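You operate a simulated robot arm through the tools that you are given. There is no shell and no other tool.

Carry out the task below with a simulated robot arm. There is one attempt and no reset: what you move stays moved.

JOB
Divide the grooved tote: tall panel in ONE, low panel in TWO, a carton at each end.
Fine: panels down in their grooves; brown carton by ONE, white carton by THREE; the third carton stays; damage nothing. Set down upright: what you pick out.

Only the result counts: the job must be done as asked and must still hold three seconds after the hand-in. Knocking over, shifting, dropping, spilling or breaking anything else fails it.

ROBOT AND FRAMES
A 6-joint arm with a two-finger parallel gripper, fixed in place. Base frame: the origin is on the floor under the middle of its stand, x ahead of it, y to its left, z up. Readings come in mm, degrees, newtons and seconds.
With the tool pointing down near the work surface it reaches from about 360 to 760 mm from the base axis. Its first joint turns from -66.0 to 66.0 degrees. Payload 2.45 kg.
The tool frame sits at the grasp point between the pads (the TCP): z along the fingers, y along the line on which they close. The tips reach 24 mm beyond it. The gripper opens to 68 mm. The fingers are 17 mm wide and 10 mm thick; the gripper's body (40 by 70 mm) begins 41 mm behind the TCP.
Orientation is that of the tool frame in the base frame, as a unit quaternion [x, y, z, w]. With the fingers straight down and closing along the base's y, the tool's x points along the base's -x, its y along +y and its z along -z.

CONTROLS
- The arm moves only by the tool arm_command. Its argument "increments" is a list of rows, each a list of 7 numbers: the shift along the tool's x, y, z in mm, then the turn, a rotation vector about the tool's x, y, z in degrees, then the opening, from 0 (shut) to 1 (fully open). In form: [[dx, dy, dz, rx, ry, rz, grip], ...]. A call has 1 to 20 rows; each row is the pose to reach, as a shift and turn from the pose commanded when the call began, along the tool's axes at that moment. Rows are played at 5 a second. More than 50 mm and 8.6 degrees between two rows, or a gripper value outside its range, and nothing of the call is played. Where a pose cannot be reached the arm comes as near as it can. A force on the tool above 40 N (or 10 N above the force at the start of the call, whichever is more), or a blocked arm, ends the call early, and 0.2 s more pass. Each finger travels about 108 mm/s and halts on what it meets, pressing with about 34 N; the grip force reading is that of the motor and also rises with nothing between the fingers. The clock runs only during rows and for 0.2 s after the last one: add rows that repeat a pose to give the fingers time. The reply holds the time, the measured pose of the TCP, the force on the tool along the base axes, the opening and the grip force, in the units named above and with some noise, with the torque about the TCP (base axes, N m) and any sound that the robot's microphone picked up, and new pictures: "pictures" is both (left out), scene, wrist or none.
- Cameras (640 x 400 px; columns grow to the right, rows downward): "scene" is fixed at [170.5, 436.9, 1443.8]; the picture's right is [-0.52, -0.86, 0.00], its down [-0.65, 0.39, -0.65] and it looks along [0.56, -0.33, -0.76] (base axes); focal length 312 px, centre (320, 200). "wrist" rides on the gripper at [84, 11, -75] in the tool frame; the picture's right is [-0.13, 0.99, 0.00], its down [-0.60, -0.08, -0.79] and it looks along [-0.79, -0.10, 0.61] (tool axes); focal length 251 px, centre (320, 200). There is no depth. A picture from a camera that has moved, and an enlarged one, comes with that camera's place and axes in the base frame and with its lens. The place of the scene camera against the robot may be out by one fixed shift of up to 12 mm in any direction.
- inspect(camera, box): a new picture of the part [left, top, right, bottom] of that camera's present view, enlarged. The clock stands still meanwhile.
- close_job(): hands the job in; it is judged then, once.

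Nothing tells you positions but the pictures and the camera data. Unless the task says otherwise, let go and move clear before handing in.

The tools are called after "Emit:" as name(argument=value, ...) on one line, values as JSON. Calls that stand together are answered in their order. arm_command: Moves the arm, as the interface text tells. Its arguments: {"type":"object","properties":{"increments":{"type":"array"},"pictures":{"type":"string","enum":["both","scene","wrist","none"]}},"required":["increments"]} The other tools are called the same way: inspect (camera, box) takes an enlarged picture of a part of a camera's view; close_job () hands the job in.

At the start:

```text
time_s: 0.0
eef_pos: [438.3, 202.6, 1153.6]
tool_rot: [0.0, 1.0, 0.0, 0.0]
contact_force: [0.3, -0.1, 0.9]
torque: [0.03, 0.02, 0.02]
grip_width: 67.9
grip_force: 0.0
```

scene: 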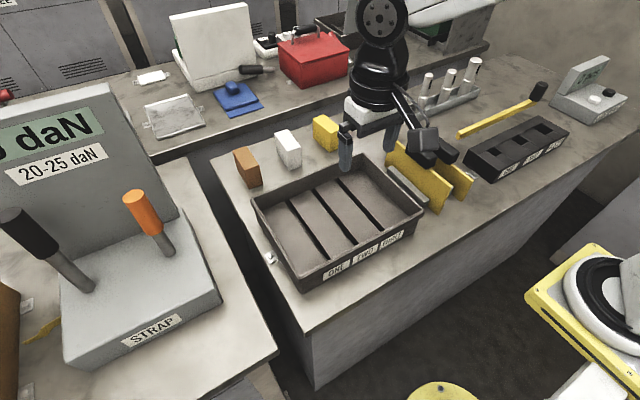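
wrist: 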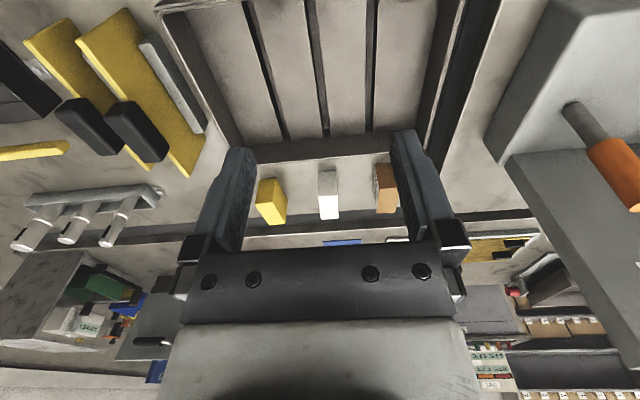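

I see a grooved tote with three grooves labelled ONE, TWO, THREE, three small cartons (brown, white, yellow) behind it, and two yellow panels with handles to the right. I'll take enlarged pictures before moving.

Emit:
inspect(camera="scene", box=[220, 90, 480, 300])

Emit:
inspect(camera="wrist", box=[0, 0, 320, 200])

Emit:
inspect(camera="wrist", box=[150, 0, 510, 230])

Emit:
inspect(camera="scene", box=[370, 70, 640, 230])

```text
1.90 times, centred on (350, 195) of scene
camera zoom: at [170.5, 436.9, 1443.8], right [-0.52, -0.86, 0.0], down [-0.65, 0.39, -0.65], along [0.56, -0.33, -0.76], focal length 594 px, centre (263, 210)
```

zoom: 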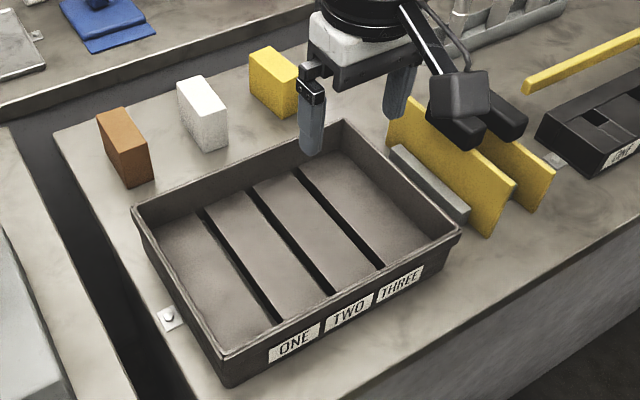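

```text
2.00 times, centred on (160, 100) of wrist
camera zoom: at [352.2, 212.9, 1228.3], right [0.13, 0.99, 0.0], down [0.6, -0.08, 0.79], along [0.79, -0.1, -0.61], focal length 503 px, centre (640, 400)
```

zoom: 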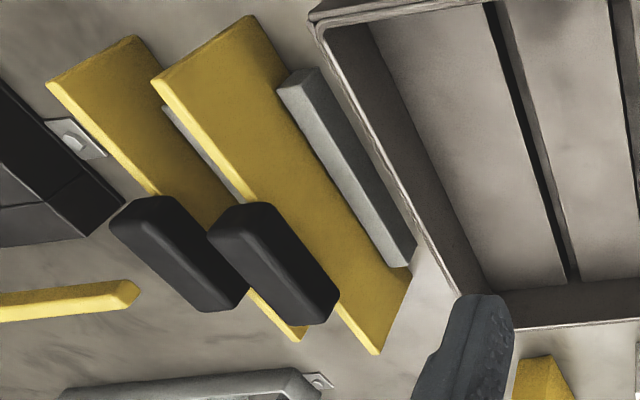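

```text
1.74 times, centred on (330, 115) of wrist
camera zoom: at [352.2, 212.9, 1228.3], right [0.13, 0.99, 0.0], down [0.6, -0.08, 0.79], along [0.79, -0.1, -0.61], focal length 437 px, centre (303, 348)
```

zoom: 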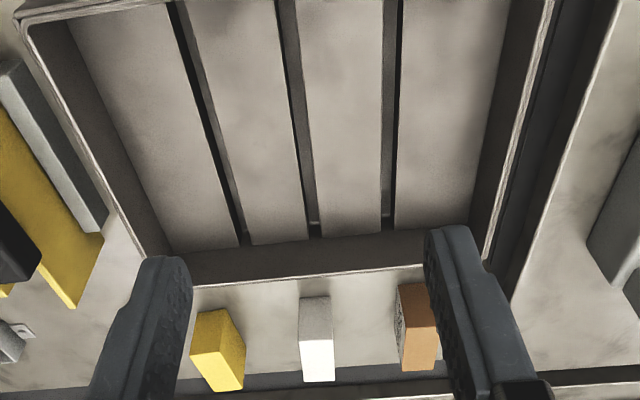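

```text
2.37 times, centred on (505, 150) of scene
camera zoom: at [170.5, 436.9, 1443.8], right [-0.52, -0.86, 0.0], down [-0.65, 0.39, -0.65], along [0.56, -0.33, -0.76], focal length 740 px, centre (-118, 318)
```

zoom: 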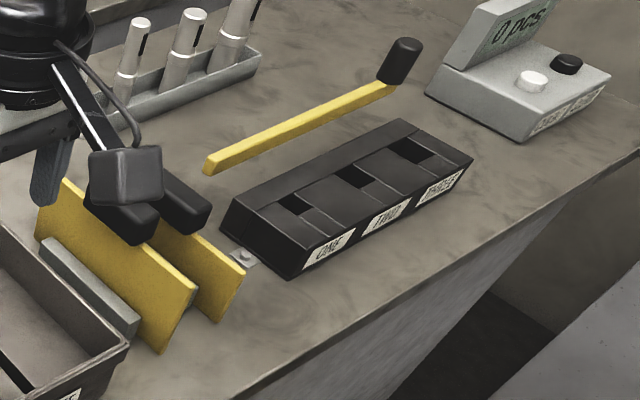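

The tote floor works out to about z = 885 mm from both cameras, with the grooves running along x. Next I'll zoom in on the panels, their stand and the cartons to measure them.

Emit:
inspect(camera="scene", box=[370, 110, 490, 220])

Emit:
inspect(camera="scene", box=[225, 105, 355, 195])

Emit:
inspect(camera="wrist", box=[240, 120, 420, 250])

Emit:
inspect(camera="wrist", box=[0, 0, 220, 190])

```text
3.64 times, centred on (430, 165) of scene
camera zoom: at [170.5, 436.9, 1443.8], right [-0.52, -0.86, 0.0], down [-0.65, 0.39, -0.65], along [0.56, -0.33, -0.76], focal length 1135 px, centre (-80, 327)
```

zoom: 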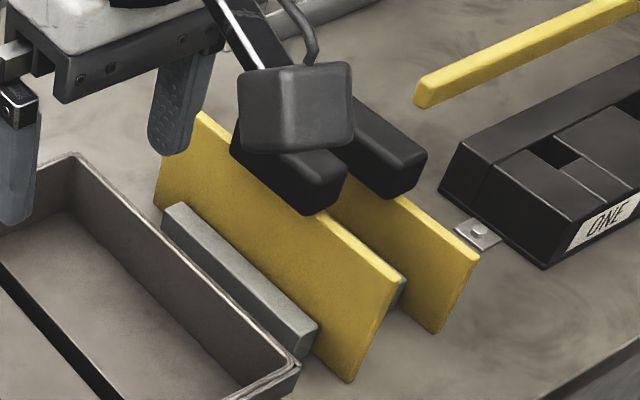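

```text
4.44 times, centred on (290, 150) of scene
camera zoom: at [170.5, 436.9, 1443.8], right [-0.52, -0.86, 0.0], down [-0.65, 0.39, -0.65], along [0.56, -0.33, -0.76], focal length 1387 px, centre (453, 422)
```

zoom: 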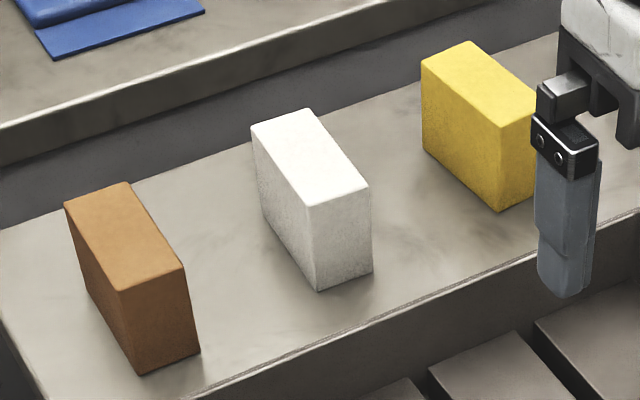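

```text
3.08 times, centred on (330, 185) of wrist
camera zoom: at [352.2, 212.9, 1228.3], right [0.13, 0.99, 0.0], down [0.6, -0.08, 0.79], along [0.79, -0.1, -0.61], focal length 774 px, centre (289, 246)
```

zoom: 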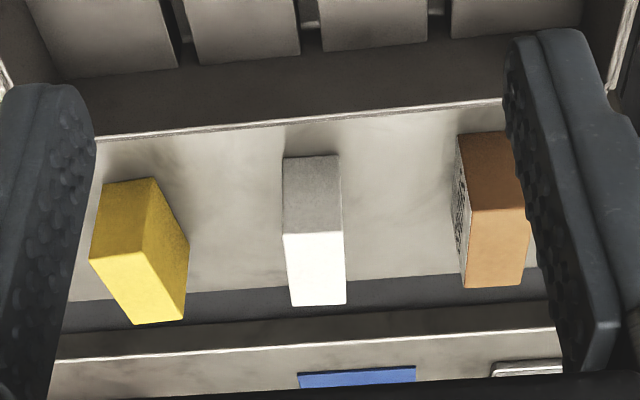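

```text
2.11 times, centred on (110, 95) of wrist
camera zoom: at [352.2, 212.9, 1228.3], right [0.13, 0.99, 0.0], down [0.6, -0.08, 0.79], along [0.79, -0.1, -0.61], focal length 529 px, centre (762, 421)
```

zoom: 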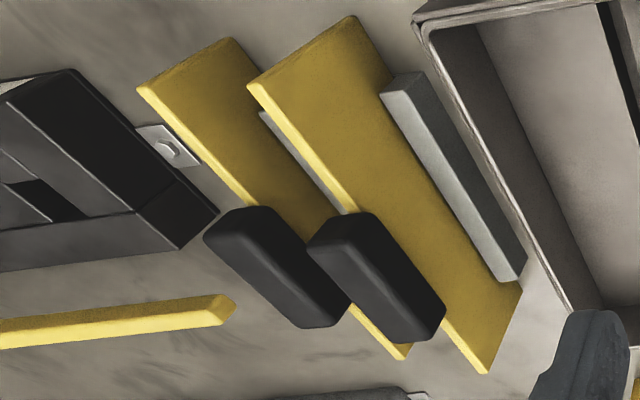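

The taller panel appears to be the one nearer the tote, but two views at this angle don't give reliable depth. I'll move the arm above the panels with the tool tilted so the wrist camera looks down on them.

Emit:
arm_command(increments=[[0, -44, 0, 0, 5, 0, 1], [0, -88, 0, 0, 10, 0, 1], [0, -132, 0, 0, 15, 0, 1], [0, -176, 0, 0, 20, 0, 1], [0, -220, 0, 0, 25, 0, 1], [0, -262, 0, 0, 30, 0, 1], [0, -262, 0, 0, 30, 0, 1]], pictures="both")

```text
time_s: 1.6
eef_pos: [435.4, -59.1, 1154.1]
tool_rot: [0.0, 0.966, 0.001, -0.259]
contact_force: [0.1, -0.4, 0.1]
torque: [-0.05, 0.02, 0.0]
grip_width: 68.3
grip_force: 0.1
camera wrist: at [398.5, -47.8, 1260.8], right [0.11, 0.99, -0.06], down [0.92, -0.08, 0.38], along [0.38, -0.1, -0.92], focal length 251 px, centre (320, 200)
```

scene: 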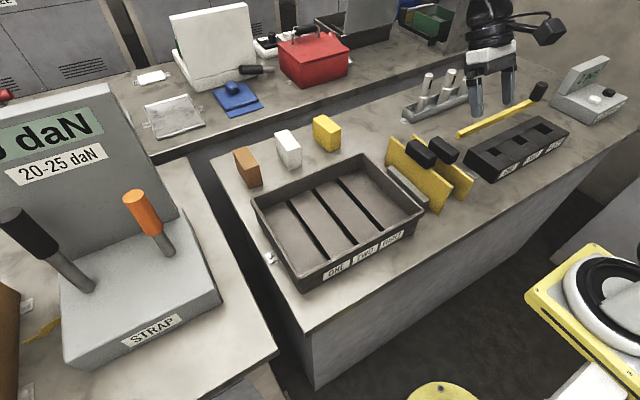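
wrist: 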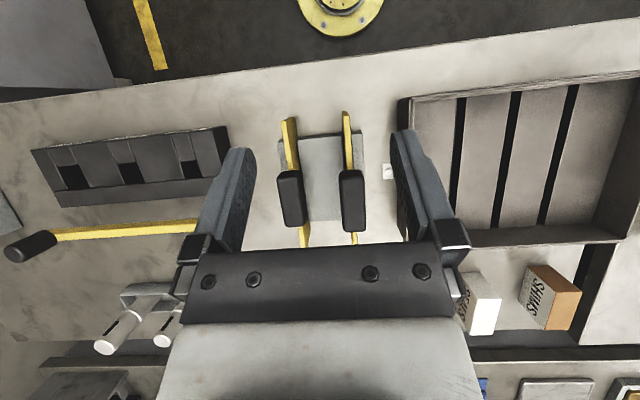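

The view is now almost overhead, and I can see both handles and the stand. I'll zoom in on both cameras.

Emit:
inspect(camera="wrist", box=[250, 90, 410, 260])

Emit:
inspect(camera="wrist", box=[380, 60, 640, 260])

Emit:
inspect(camera="scene", box=[370, 110, 490, 220])

Emit:
inspect(camera="scene", box=[240, 140, 430, 300])

Emit:
inspect(camera="wrist", box=[430, 230, 640, 370])

```text
2.35 times, centred on (330, 175) of wrist
camera zoom: at [398.5, -47.8, 1260.8], right [0.11, 0.99, -0.06], down [0.92, -0.08, 0.38], along [0.38, -0.1, -0.92], focal length 592 px, centre (296, 259)
```

zoom: 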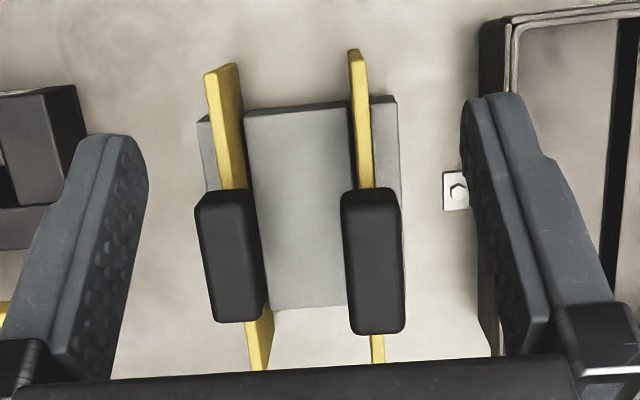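

```text
2.00 times, centred on (510, 160) of wrist
camera zoom: at [398.5, -47.8, 1260.8], right [0.11, 0.99, -0.06], down [0.92, -0.08, 0.38], along [0.38, -0.1, -0.92], focal length 503 px, centre (-60, 280)
```

zoom: 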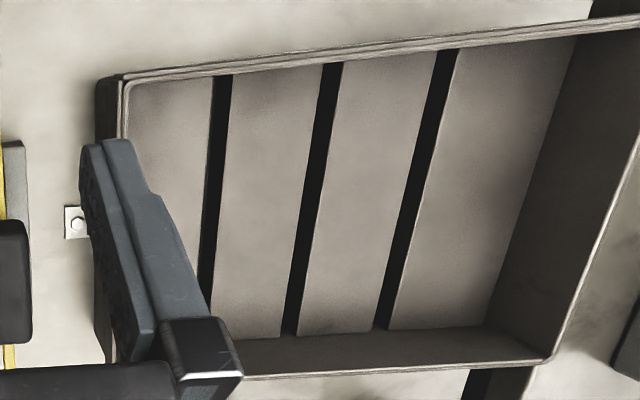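

```text
3.64 times, centred on (430, 165) of scene
camera zoom: at [170.5, 436.8, 1443.8], right [-0.52, -0.86, 0.0], down [-0.65, 0.39, -0.65], along [0.56, -0.33, -0.76], focal length 1135 px, centre (-80, 327)
```

zoom: 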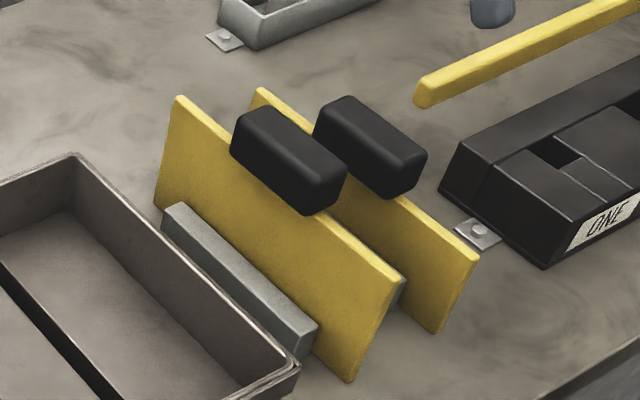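

```text
2.50 times, centred on (335, 220) of scene
camera zoom: at [170.5, 436.8, 1443.8], right [-0.52, -0.86, 0.0], down [-0.65, 0.39, -0.65], along [0.56, -0.33, -0.76], focal length 780 px, centre (282, 150)
```

zoom: 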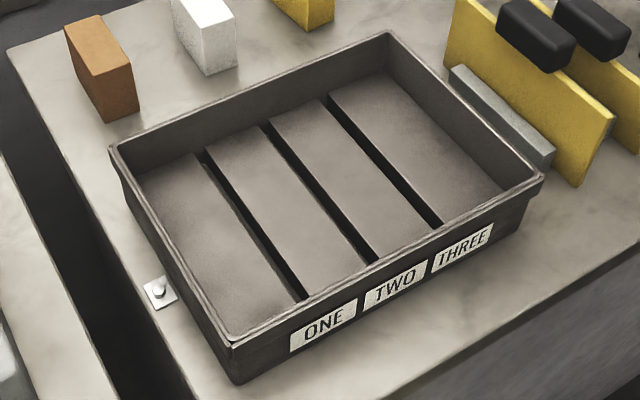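

```text
2.86 times, centred on (535, 300) of wrist
camera zoom: at [398.5, -47.8, 1260.8], right [0.11, 0.99, -0.06], down [0.92, -0.08, 0.38], along [0.38, -0.1, -0.92], focal length 718 px, centre (-294, -86)
```

zoom: 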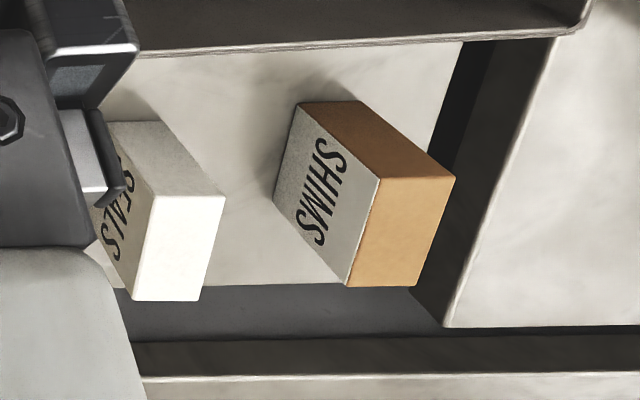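

I'll zoom in tightly on the handles, the panel ends and the stand to pin down the measurements.

Emit:
inspect(camera="wrist", box=[285, 105, 375, 175])

Emit:
inspect(camera="wrist", box=[285, 165, 375, 235])

Emit:
inspect(camera="scene", box=[395, 130, 470, 180])

Emit:
inspect(camera="scene", box=[420, 165, 480, 215])

```text
5.71 times, centred on (330, 140) of wrist
camera zoom: at [398.5, -47.8, 1260.8], right [0.11, 0.99, -0.06], down [0.92, -0.08, 0.38], along [0.38, -0.1, -0.92], focal length 1437 px, centre (263, 543)
```

zoom: 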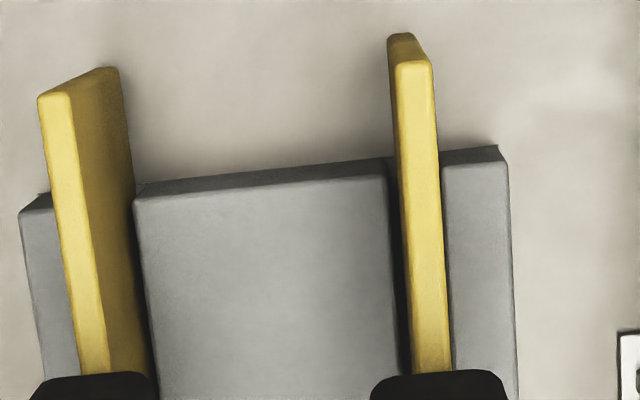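

```text
5.71 times, centred on (330, 200) of wrist
camera zoom: at [398.5, -47.8, 1260.8], right [0.11, 0.99, -0.06], down [0.92, -0.08, 0.38], along [0.38, -0.1, -0.92], focal length 1437 px, centre (263, 200)
```

zoom: 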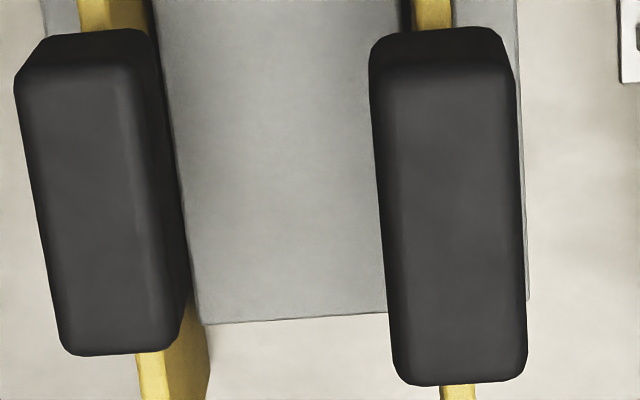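

```text
8.00 times, centred on (432, 155) of scene
camera zoom: at [170.5, 436.8, 1443.8], right [-0.52, -0.86, 0.0], down [-0.65, 0.39, -0.65], along [0.56, -0.33, -0.76], focal length 2497 px, centre (-580, 560)
```

zoom: 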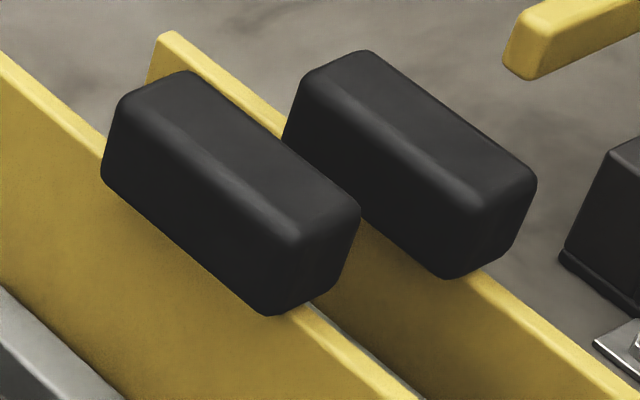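

```text
8.00 times, centred on (450, 190) of scene
camera zoom: at [170.5, 436.8, 1443.8], right [-0.52, -0.86, 0.0], down [-0.65, 0.39, -0.65], along [0.56, -0.33, -0.76], focal length 2497 px, centre (-720, 280)
```

zoom: 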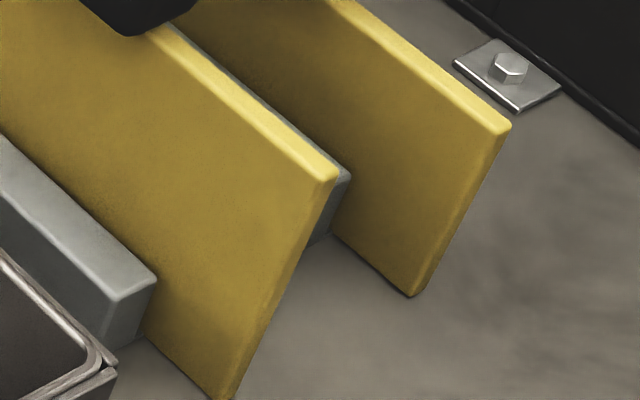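

The panel near the tote at y≈-40 is the tall one, with its top near z≈951, and the one at y≈-118 is the low one, near z≈936. Both have black handles centred around x≈521. Next I'll look straight into the tote to locate the grooves accurately.

Emit:
arm_command(increments=[[-6, 41, -3, 0, -3, 0, 1], [-12, 82, -7, 0, -6, 0, 1], [-18, 123, -10, 0, -9, 0, 1], [-24, 164, -13, 0, -12, 0, 1], [-30, 205, -17, 0, -15, 0, 1], [-34.6, 246, -20, 0, -15, 0, 1], [-34.6, 246, -20, 0, -15, 0, 1], [-34.6, 246, -20, 0, -15, 0, 1]], pictures="wrist")

Emit:
arm_command(increments=[[0, 0, 0, 0, 0, 0, 1]], pictures="none")

Emit:
arm_command(increments=[[0, 0, 0, 0, 0, 0, 1]], pictures="none")

Emit:
inspect(camera="wrist", box=[150, 0, 330, 130])

Emit:
inspect(camera="wrist", box=[310, 0, 490, 130])

Emit:
inspect(camera="wrist", box=[220, 110, 420, 240])

```text
time_s: 3.4
eef_pos: [475.7, 186.5, 1155.4]
tool_rot: [0.0, 0.991, 0.0, -0.13]
contact_force: [0.4, 0.8, -0.9]
torque: [-0.04, -0.01, -0.01]
grip_width: 68.0
grip_force: 0.0
camera wrist: at [413.4, 197.1, 1249.1], right [0.12, 0.99, -0.03], down [0.79, -0.08, 0.61], along [0.6, -0.1, -0.79], focal length 251 px, centre (320, 200)
```

wrist: 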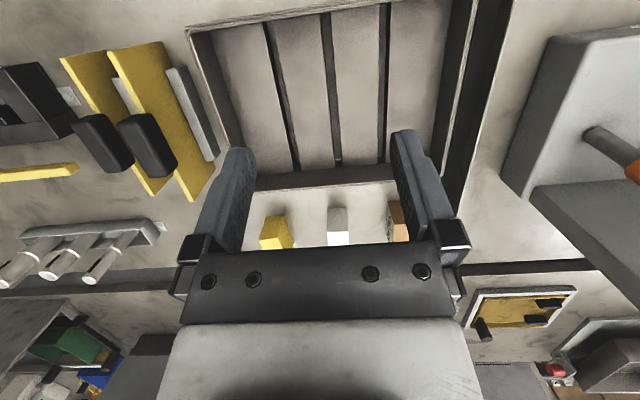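

```text
time_s: 3.8
eef_pos: [476.9, 185.2, 1155.1]
tool_rot: [0.0, 0.991, -0.001, -0.131]
contact_force: [0.9, 0.3, 0.9]
torque: [0.02, 0.02, 0.02]
grip_width: 67.8
grip_force: 0.0
```

```text
time_s: 4.2
eef_pos: [475.3, 185.4, 1154.3]
tool_rot: [0.0, 0.991, 0.001, -0.13]
contact_force: [-0.3, -0.3, -0.4]
torque: [0.03, 0.01, 0.03]
grip_width: 68.0
grip_force: 0.1
```

```text
3.08 times, centred on (240, 65) of wrist
camera zoom: at [413.4, 196.8, 1249.1], right [0.12, 0.99, -0.03], down [0.79, -0.08, 0.61], along [0.6, -0.1, -0.79], focal length 774 px, centre (566, 615)
```

zoom: 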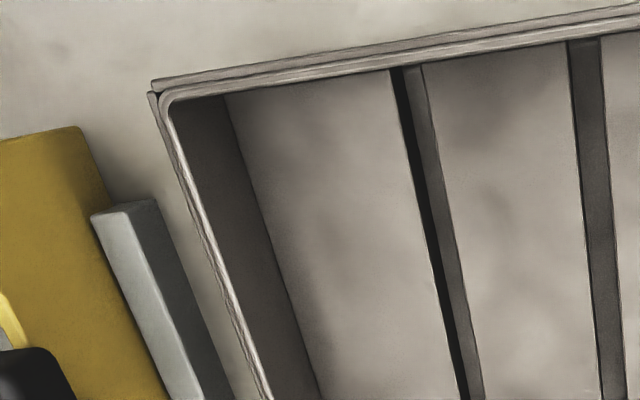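

```text
3.08 times, centred on (400, 65) of wrist
camera zoom: at [413.4, 196.8, 1249.1], right [0.12, 0.99, -0.03], down [0.79, -0.08, 0.61], along [0.6, -0.1, -0.79], focal length 774 px, centre (74, 615)
```

zoom: 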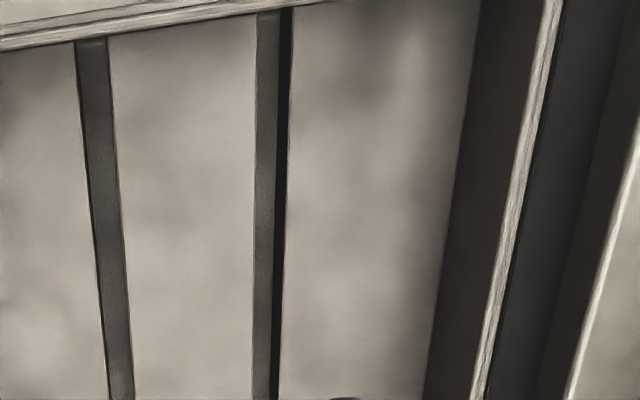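

```text
3.08 times, centred on (320, 175) of wrist
camera zoom: at [413.4, 196.8, 1249.1], right [0.12, 0.99, -0.03], down [0.79, -0.08, 0.61], along [0.6, -0.1, -0.79], focal length 774 px, centre (320, 277)
```

zoom: 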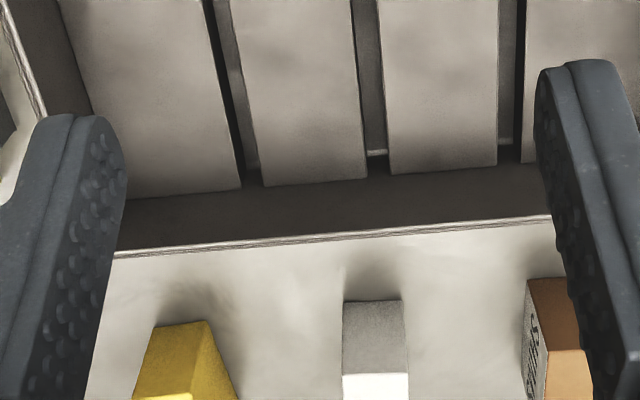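

I'll zoom in on the groove ends to check the groove length, depth and width.

Emit:
inspect(camera="wrist", box=[320, 140, 400, 190])

Emit:
inspect(camera="wrist", box=[260, 145, 340, 195])

Emit:
inspect(camera="wrist", box=[310, 0, 400, 56])

Emit:
inspect(camera="scene", box=[260, 160, 380, 240])

Emit:
inspect(camera="scene", box=[300, 210, 430, 290])

```text
8.00 times, centred on (360, 165) of wrist
camera zoom: at [413.4, 196.8, 1249.1], right [0.12, 0.99, -0.03], down [0.79, -0.08, 0.61], along [0.6, -0.1, -0.79], focal length 2012 px, centre (0, 480)
```

zoom: 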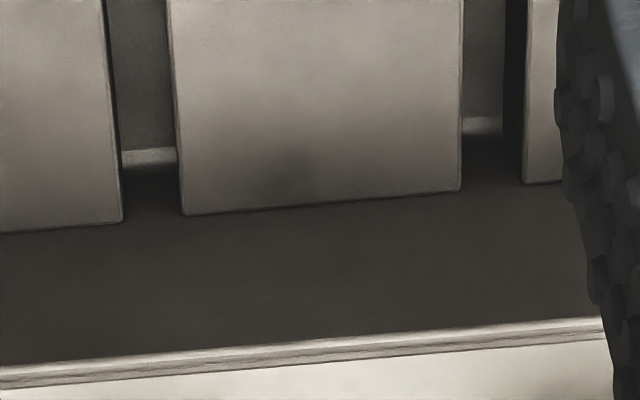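

```text
8.00 times, centred on (300, 170) of wrist
camera zoom: at [413.4, 196.8, 1249.1], right [0.12, 0.99, -0.03], down [0.79, -0.08, 0.61], along [0.6, -0.1, -0.79], focal length 2012 px, centre (480, 440)
```

zoom: 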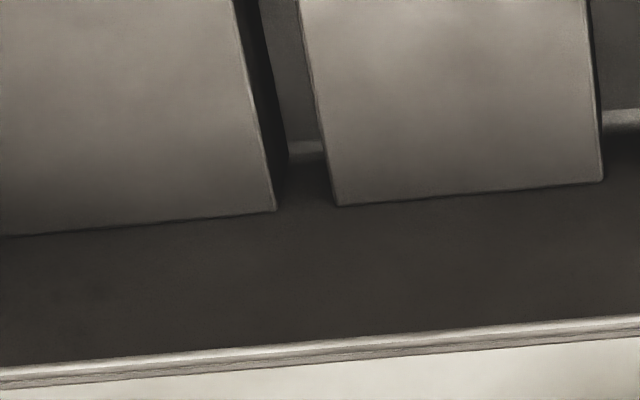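

```text
7.11 times, centred on (355, 28) of wrist
camera zoom: at [413.4, 196.8, 1249.1], right [0.12, 0.99, -0.03], down [0.79, -0.08, 0.61], along [0.6, -0.1, -0.79], focal length 1788 px, centre (71, 1423)
```

zoom: 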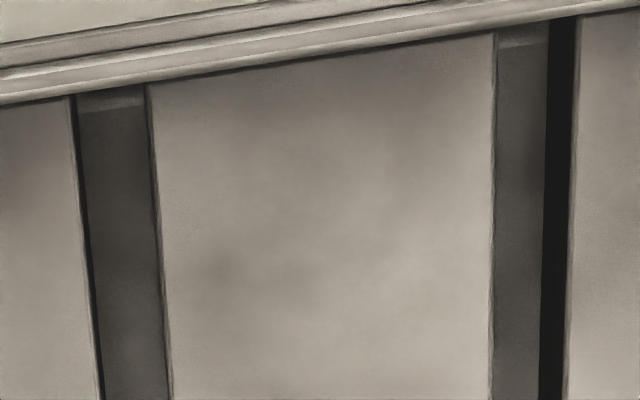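

```text
5.00 times, centred on (320, 200) of scene
camera zoom: at [170.5, 436.9, 1443.8], right [-0.52, -0.86, 0.0], down [-0.65, 0.39, -0.65], along [0.56, -0.33, -0.76], focal length 1561 px, centre (320, 200)
```

zoom: 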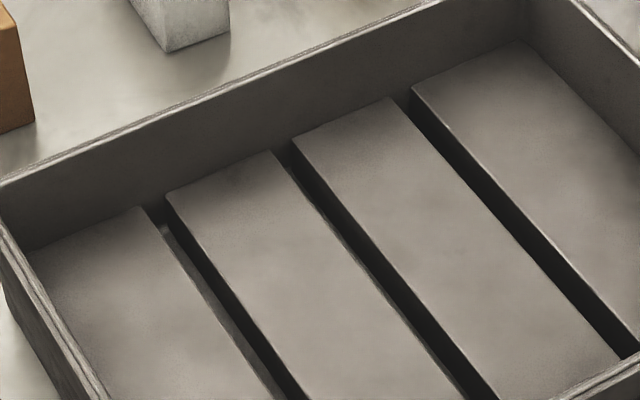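

```text
4.92 times, centred on (365, 250) of scene
camera zoom: at [170.5, 436.9, 1443.8], right [-0.52, -0.86, 0.0], down [-0.65, 0.39, -0.65], along [0.56, -0.33, -0.76], focal length 1537 px, centre (98, -46)
```

zoom: 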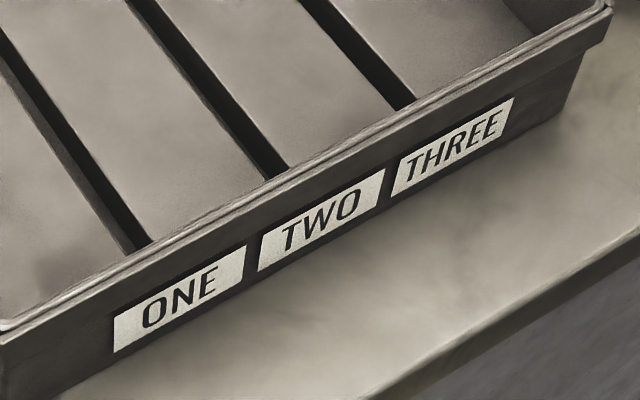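

The grooves come out at about y = 258.5 (ONE), 190 (TWO) and 121 (THREE), each about 12.5 mm wide and running from x≈418 to 626. Now I'll measure the panels' far ends from this viewpoint.

Emit:
inspect(camera="wrist", box=[50, 30, 150, 100])

Emit:
inspect(camera="wrist", box=[60, 95, 230, 215])

Emit:
inspect(camera="wrist", box=[250, 170, 430, 260])

```text
5.71 times, centred on (100, 65) of wrist
camera zoom: at [413.4, 196.8, 1249.1], right [0.12, 0.99, -0.03], down [0.79, -0.08, 0.61], along [0.6, -0.1, -0.79], focal length 1437 px, centre (1577, 971)
```

zoom: 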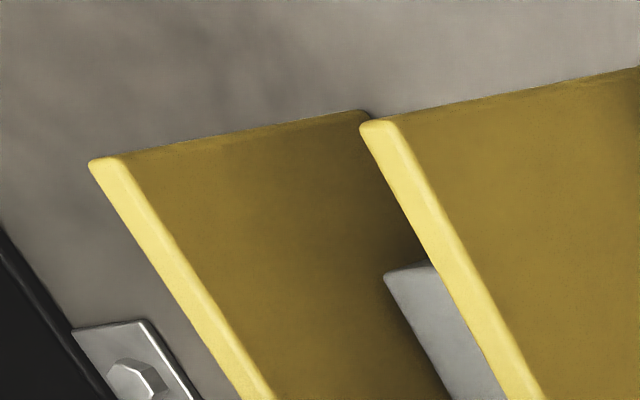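

```text
3.33 times, centred on (145, 155) of wrist
camera zoom: at [413.4, 196.8, 1249.1], right [0.12, 0.99, -0.03], down [0.79, -0.08, 0.61], along [0.6, -0.1, -0.79], focal length 838 px, centre (903, 350)
```

zoom: 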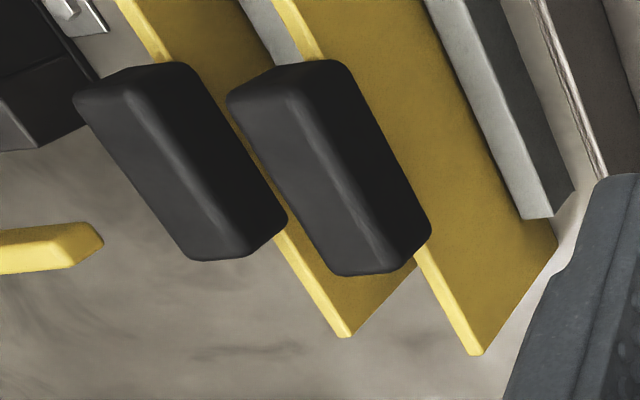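

```text
3.56 times, centred on (340, 215) of wrist
camera zoom: at [413.4, 196.8, 1249.1], right [0.12, 0.99, -0.03], down [0.79, -0.08, 0.61], along [0.6, -0.1, -0.79], focal length 894 px, centre (249, 147)
```

zoom: 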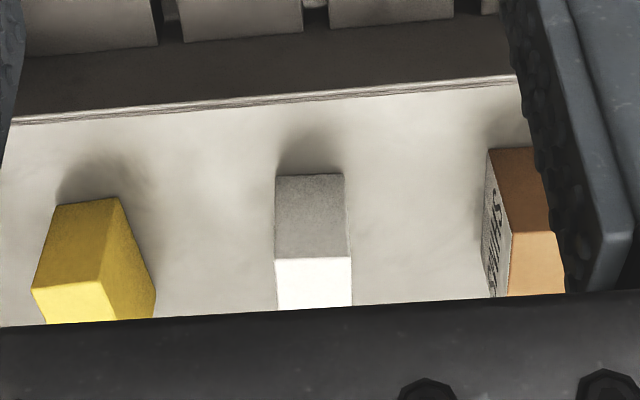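

Re-triangulating from two wrist views changes several heights:

| Item | z (mm) |
|---|---|
| Table | ≈854 |
| Tote slab top | ≈883 |
| Groove bottom | ≈857 |
| Tote rim | ≈924 |
| Cartons | about 69 mm tall |

The cartons are about 80 × 38 mm with near faces at x≈730–737, so I have to reach past 760 mm. I'll test that at a safe height with a slight outward tilt.

Emit:
arm_command(increments=[[-36.6, 13.4, 6.4, 0, -3.75, 0, 1], [-73.2, 26.8, 12.8, 0, -7.5, 0, 1], [-109.8, 40.2, 19.1, 0, -11.25, 0, 1], [-146.4, 53.7, 25.5, 0, -15, 0, 1], [-182.9, 67.1, 31.9, 0, -18.75, 0, 1], [-219.5, 80.5, 38.3, 0, -22.5, 0, 1], [-256.1, 93.9, 44.6, 0, -26.25, 0, 1], [-292.7, 107.3, 51, 0, -30, 0, 1], [-292.7, 107.3, 51, 0, -30, 0, 1], [-292.7, 107.3, 51, 0, -30, 0, 1]], pictures="both")

```text
time_s: 6.4
eef_pos: [746.7, 291.5, 1025.7]
tool_rot: [0.001, 0.991, -0.001, 0.131]
contact_force: [0.3, -0.8, 0.6]
torque: [0.03, -0.01, 0.05]
grip_width: 68.2
grip_force: 0.0
camera wrist: at [645.3, 303.4, 1076.8], right [0.12, 0.99, 0.03], down [0.38, -0.08, 0.92], along [0.92, -0.1, -0.38], focal length 251 px, centre (320, 200)
```

scene: 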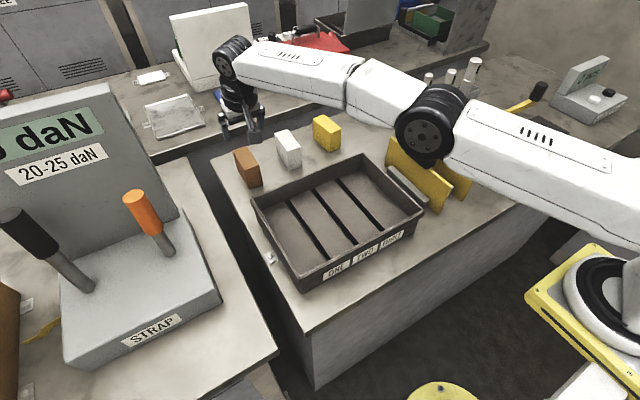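
wrist: 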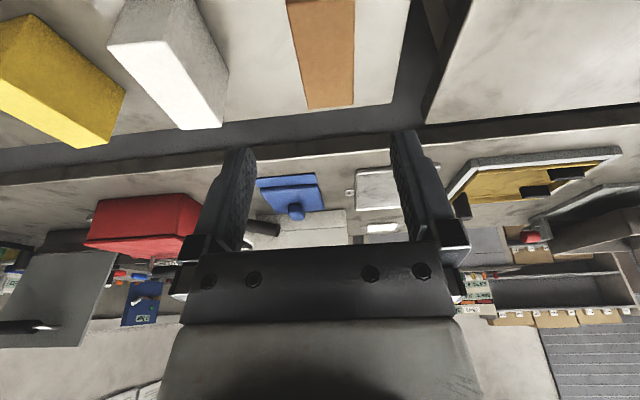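

The outward tilt reaches the cartons at this height. Here I'll refine the carton positions from close up.

Emit:
inspect(camera="wrist", box=[260, 0, 400, 120])

Emit:
inspect(camera="wrist", box=[90, 0, 250, 140])

Emit:
inspect(camera="scene", box=[200, 80, 360, 200])

```text
3.33 times, centred on (330, 60) of wrist
camera zoom: at [645.3, 303.4, 1076.8], right [0.12, 0.99, 0.03], down [0.38, -0.08, 0.92], along [0.92, -0.1, -0.38], focal length 838 px, centre (287, 667)
```

zoom: 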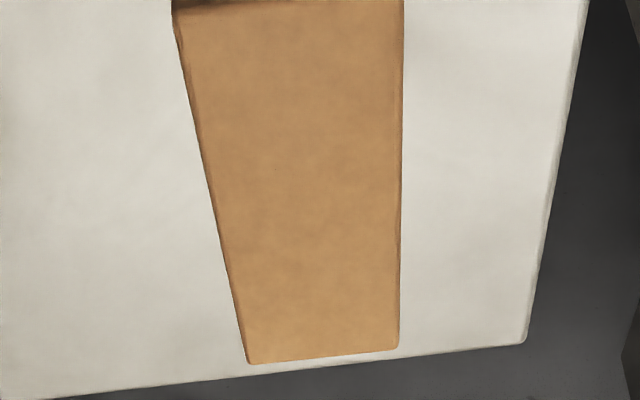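

```text
2.86 times, centred on (170, 70) of wrist
camera zoom: at [645.3, 303.4, 1076.8], right [0.12, 0.99, 0.03], down [0.38, -0.08, 0.92], along [0.92, -0.1, -0.38], focal length 718 px, centre (749, 571)
```

zoom: 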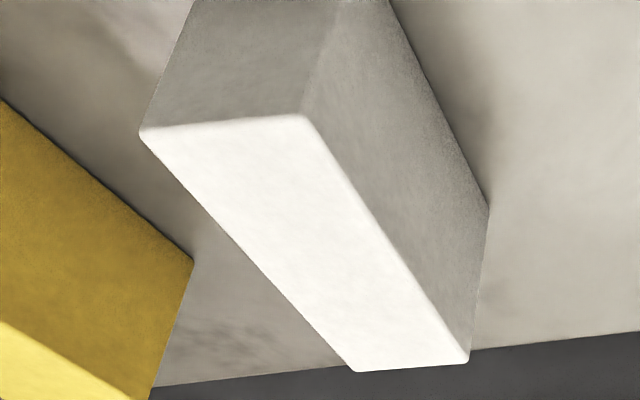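

```text
3.33 times, centred on (280, 140) of scene
camera zoom: at [170.5, 436.9, 1443.8], right [-0.52, -0.86, 0.0], down [-0.65, 0.39, -0.65], along [0.56, -0.33, -0.76], focal length 1040 px, centre (453, 400)
```

zoom: 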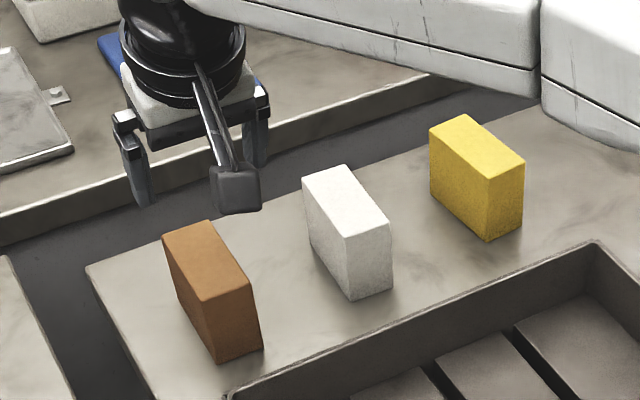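

Brown spans about x 734–816, y 277–317, with its top near z≈920. White spans about x 741–825, y 155–196. I'll lower over the brown carton with the fingers straddling it and check reach and clearance partway down.

Emit:
arm_command(increments=[[4, 2, 20, 0, 0, 0, 1], [8, 4, 40, 0, 0, 0, 1], [13.2, 5, 64.8, 0, 0, 0, 1], [13.2, 5, 64.8, 0, 0, 0, 1]], pictures="both")

Emit:
inspect(camera="scene", box=[200, 100, 320, 200])

Emit:
inspect(camera="wrist", box=[200, 0, 440, 150])

```text
time_s: 7.4
eef_pos: [748.1, 295.6, 960.3]
tool_rot: [0.001, 0.991, 0.0, 0.131]
contact_force: [0.1, 0.4, -0.4]
torque: [-0.01, -0.03, -0.02]
grip_width: 68.2
grip_force: 0.0
out of reach, approached as far as the arm can: row 3, 4
camera wrist: at [645.2, 306.5, 1010.9], right [0.12, 0.99, 0.03], down [0.38, -0.08, 0.92], along [0.92, -0.1, -0.38], focal length 251 px, centre (320, 200)
```

scene: 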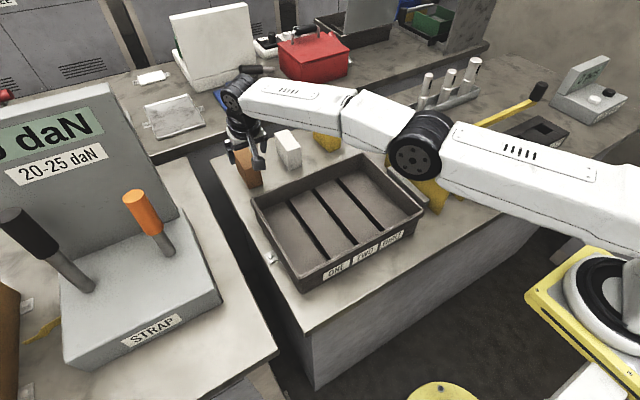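
wrist: 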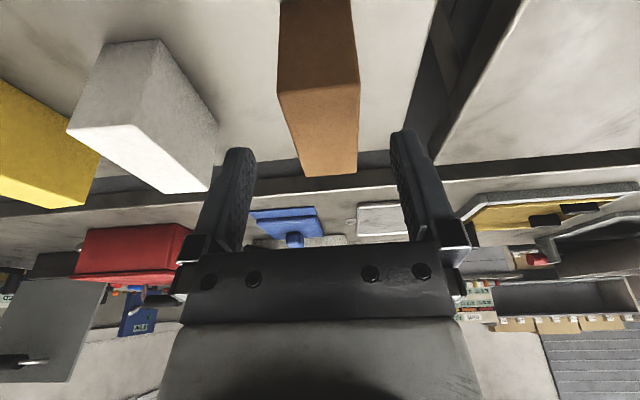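

```text
4.00 times, centred on (260, 150) of scene
camera zoom: at [170.5, 436.9, 1443.8], right [-0.52, -0.86, 0.0], down [-0.65, 0.39, -0.65], along [0.56, -0.33, -0.76], focal length 1248 px, centre (560, 400)
```

zoom: 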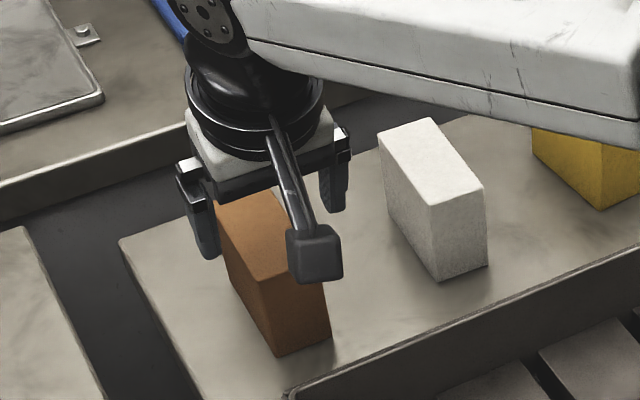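

```text
2.67 times, centred on (320, 75) of wrist
camera zoom: at [645.2, 306.5, 1010.9], right [0.12, 0.99, 0.03], down [0.38, -0.08, 0.92], along [0.92, -0.1, -0.38], focal length 670 px, centre (320, 533)
```

zoom: 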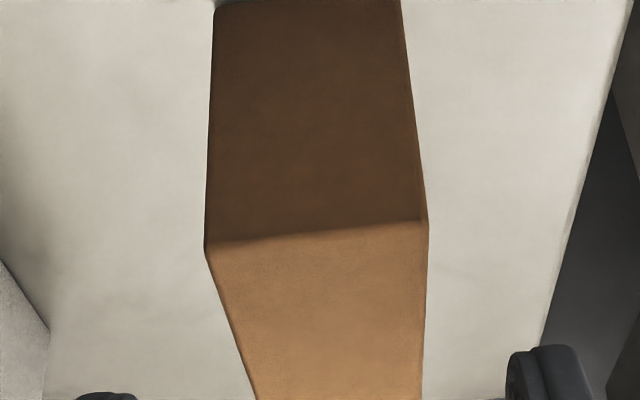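

At this tilt the arm tops out at about 802 mm, and tilting further would bring the wrist camera close to the tote rim. I'll back up and flip the tool 180° about its axis so the camera sits on the far side, which lets me tilt further safely.

Emit:
arm_command(increments=[[11, 0, -34, 0, 0, 0, 1], [23, 0, -68, 0, 0, 0, 1], [34.7, 0, -102.5, 0, 0, 8, 1], [34.7, 0, -102.5, 0, 0, 16, 1], [34.7, 0, -102.5, 0, 0, 24, 1], [34.7, 0, -102.5, 0, 0, 32, 1], [34.7, 0, -102.5, 0, 0, 40, 1], [34.7, 0, -102.5, 0, 0, 48, 1], [34.7, 0, -102.5, 0, 0, 56, 1], [34.7, 0, -102.5, 0, 0, 64, 1], [34.7, 0, -102.5, 0, 0, 72, 1], [34.7, 0, -102.5, 0, 0, 80, 1], [34.7, 0, -102.5, 0, 0, 88, 1], [34.7, 0, -102.5, 0, 0, 90, 1], [34.7, 0, -102.5, 0, 0, 90, 1]], pictures="scene")

```text
time_s: 10.6
eef_pos: [687.4, 295.3, 1052.9]
tool_rot: [0.702, 0.7, 0.093, 0.091]
contact_force: [0.3, 0.2, 0.3]
torque: [-0.02, 0.02, -0.01]
grip_width: 67.9
grip_force: 0.0
```

scene: 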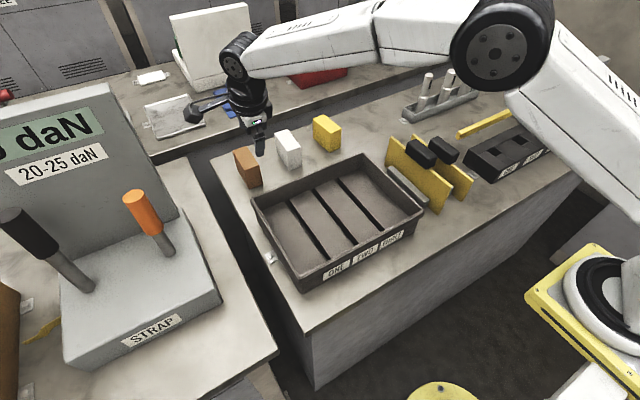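

The 90° turn went fine. I'll carry on to the full 180°.

Emit:
arm_command(increments=[[0, 0, 0, 0, 0, 8, 1], [0, 0, 0, 0, 0, 16, 1], [0, 0, 0, 0, 0, 24, 1], [0, 0, 0, 0, 0, 32, 1], [0, 0, 0, 0, 0, 40, 1], [0, 0, 0, 0, 0, 48, 1], [0, 0, 0, 0, 0, 56, 1], [0, 0, 0, 0, 0, 64, 1], [0, 0, 0, 0, 0, 72, 1], [0, 0, 0, 0, 0, 80, 1], [0, 0, 0, 0, 0, 88, 1], [0, 0, 0, 0, 0, 90, 1], [0, 0, 0, 0, 0, 90, 1]], pictures="both")

```text
time_s: 13.4
eef_pos: [673.9, 137.5, 1004.4]
tool_rot: [0.983, 0.081, 0.143, -0.081]
contact_force: [0.2, 0.3, 0.1]
torque: [-0.02, 0.01, 0.03]
grip_width: 68.0
grip_force: 0.1
out of reach, approached as far as the arm can: row 7, 8, 9, 10, 11, 12, 13
camera wrist: at [732.7, 124.4, 1097.8], right [0.06, -0.98, -0.17], down [-0.8, -0.15, 0.58], along [-0.6, 0.11, -0.79], focal length 251 px, centre (320, 200)
```

scene: 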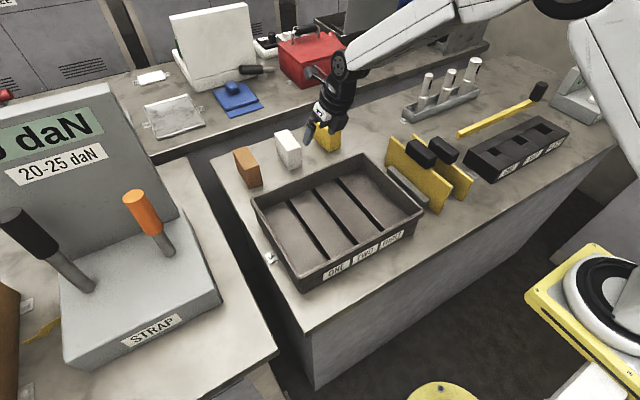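
wrist: 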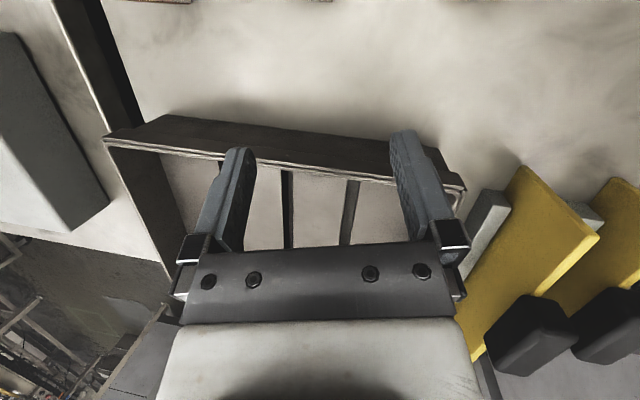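

The wrist joint hit its limit turning that way, so the arm settled at a compromise pose without touching anything. I'll raise it and unwind the turn.

Emit:
arm_command(increments=[[0, 0, -20, 0, 0, -4, 1], [0, 0, -40, 0, 0, -12, 1], [0, 0, -40, 0, 0, -20, 1], [0, 0, -40, 0, 0, -28, 1], [0, 0, -40, 0, 0, -36, 1], [0, 0, -40, 0, 0, -44, 1], [0, 0, -40, 0, 0, -52, 1], [0, 0, -40, 0, 0, -60, 1], [0, 0, -40, 0, 0, -60, 1]], pictures="scene")

```text
time_s: 15.4
eef_pos: [657.4, 133.4, 1043.2]
tool_rot: [0.811, 0.562, 0.164, 0.002]
contact_force: [-0.4, 0.2, -0.2]
torque: [0.0, 0.01, 0.03]
grip_width: 68.0
grip_force: 0.1
```

scene: 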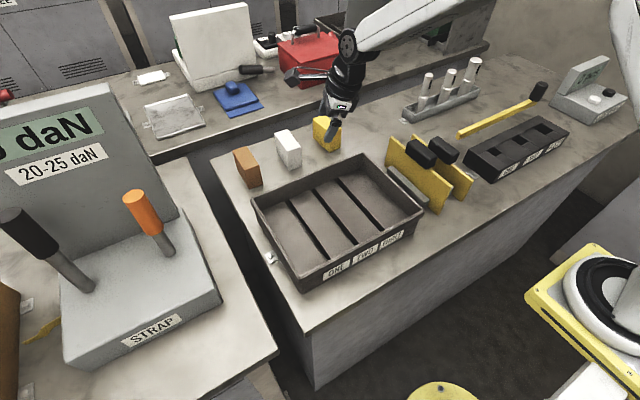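

I'll bring the tool back to its plain orientation with the slight outward tilt, clear above the bench.

Emit:
arm_command(increments=[[11.6, -1.5, 0.2, 0.55, -0.69, -7.97, 1], [23.3, -3, 0.3, 1.1, -1.38, -15.94, 1], [34.9, -4.5, 0.5, 1.65, -2.07, -23.91, 1], [46.5, -6.1, 0.6, 2.19, -2.76, -31.89, 1], [58.1, -7.6, 0.8, 2.74, -3.45, -39.86, 1], [69.8, -9.1, 1, 3.29, -4.14, -47.83, 1], [81.4, -10.6, 1.1, 3.84, -4.83, -55.8, 1], [93, -12.1, 1.3, 4.39, -5.51, -63.77, 1], [104.7, -13.6, 1.5, 4.94, -6.2, -71.74, 1], [116.3, -15.1, 1.6, 5.49, -6.89, -79.71, 1], [127.9, -16.7, 1.8, 6.03, -7.58, -87.69, 1], [139.5, -18.2, 1.9, 6.58, -8.27, -95.66, 1], [151.2, -19.7, 2.1, 7.13, -8.96, -103.63, 1], [162.8, -21.2, 2.3, 7.68, -9.65, -111.6, 1], [162.8, -21.2, 2.3, 7.68, -9.65, -111.6, 1]], pictures="none")

```text
time_s: 18.6
eef_pos: [687.9, 289.9, 1079.4]
tool_rot: [-0.001, 0.991, 0.001, 0.13]
contact_force: [-0.4, -0.5, -0.6]
torque: [-0.01, 0.02, -0.05]
grip_width: 68.0
grip_force: 0.0
```

The orientation is clean again. Now I'll turn the other way (−180°), which the wrist joint should allow at this azimuth.

Emit:
arm_command(increments=[[0, 0, 0, 0, 0, -8, 1], [0, 0, 0, 0, 0, -16, 1], [0, 0, 0, 0, 0, -24, 1], [0, 0, 0, 0, 0, -32, 1], [0, 0, 0, 0, 0, -40, 1], [0, 0, 0, 0, 0, -48, 1], [0, 0, 0, 0, 0, -56, 1], [0, 0, 0, 0, 0, -64, 1], [0, 0, 0, 0, 0, -72, 1], [0, 0, 0, 0, 0, -80, 1], [0, 0, 0, 0, 0, -88, 1], [0, 0, 0, 0, 0, -96, 1], [0, 0, 0, 0, 0, -104, 1], [0, 0, 0, 0, 0, -112, 1], [0, 0, 0, 0, 0, -120, 1], [0, 0, 0, 0, 0, -120, 1]], pictures="none")

Emit:
arm_command(increments=[[0, 0, 0, 0, 0, -8, 1], [0, 0, 0, 0, 0, -16, 1], [0, 0, 0, 0, 0, -16, 1]], pictures="none")

```text
time_s: 22.0
eef_pos: [688.2, 290.5, 1082.0]
tool_rot: [0.859, -0.495, 0.113, -0.065]
contact_force: [-0.8, 0.6, 0.2]
torque: [0.0, 0.01, -0.01]
grip_width: 67.8
grip_force: 0.1
```

```text
time_s: 22.8
eef_pos: [689.1, 290.1, 1080.8]
tool_rot: [0.919, -0.371, 0.121, -0.05]
contact_force: [-0.9, 0.2, -1.0]
torque: [-0.02, 0.02, 0.05]
grip_width: 67.9
grip_force: 0.1
```

Emit:
arm_command(increments=[[0, 0, 0, 0, 0, -8, 1], [0, 0, 0, 0, 0, -16, 1], [0, 0, 0, 0, 0, -24, 1], [0, 0, 0, 0, 0, -24, 1]], pictures="none")

```text
time_s: 23.8
eef_pos: [689.4, 291.0, 1081.5]
tool_rot: [0.976, -0.172, 0.129, -0.023]
contact_force: [-0.4, 1.0, 0.1]
torque: [-0.01, -0.02, 0.01]
grip_width: 67.8
grip_force: 0.0
```

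The turn is at −160° with no trouble. I'll finish the last 20°.

Emit:
arm_command(increments=[[0, 0, 0, 0, 0, -7, 1], [0, 0, 0, 0, 0, -14, 1], [0, 0, 0, 0, 0, -20, 1], [0, 0, 0, 0, 0, -20, 1]], pictures="both")

```text
time_s: 24.8
eef_pos: [687.8, 291.2, 1080.8]
tool_rot: [0.991, 0.0, 0.13, 0.001]
contact_force: [-0.3, -0.2, 0.7]
torque: [-0.02, 0.01, 0.0]
grip_width: 68.1
grip_force: 0.1
camera wrist: at [749.4, 279.9, 1174.9], right [-0.12, -0.99, -0.03], down [-0.79, 0.08, 0.61], along [-0.6, 0.1, -0.79], focal length 251 px, centre (320, 200)
```

scene: 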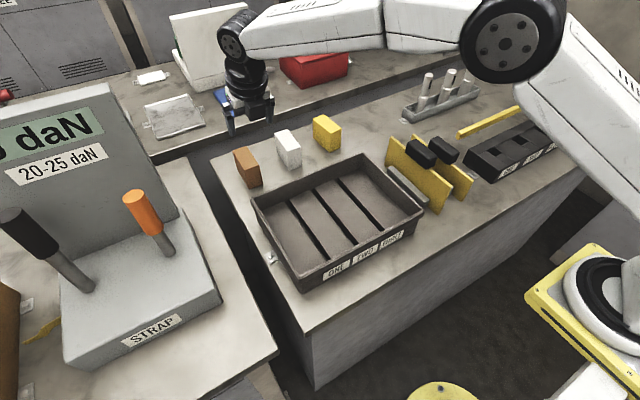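
wrist: 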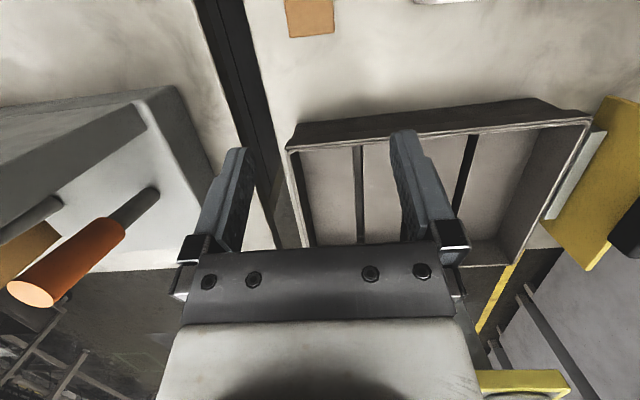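

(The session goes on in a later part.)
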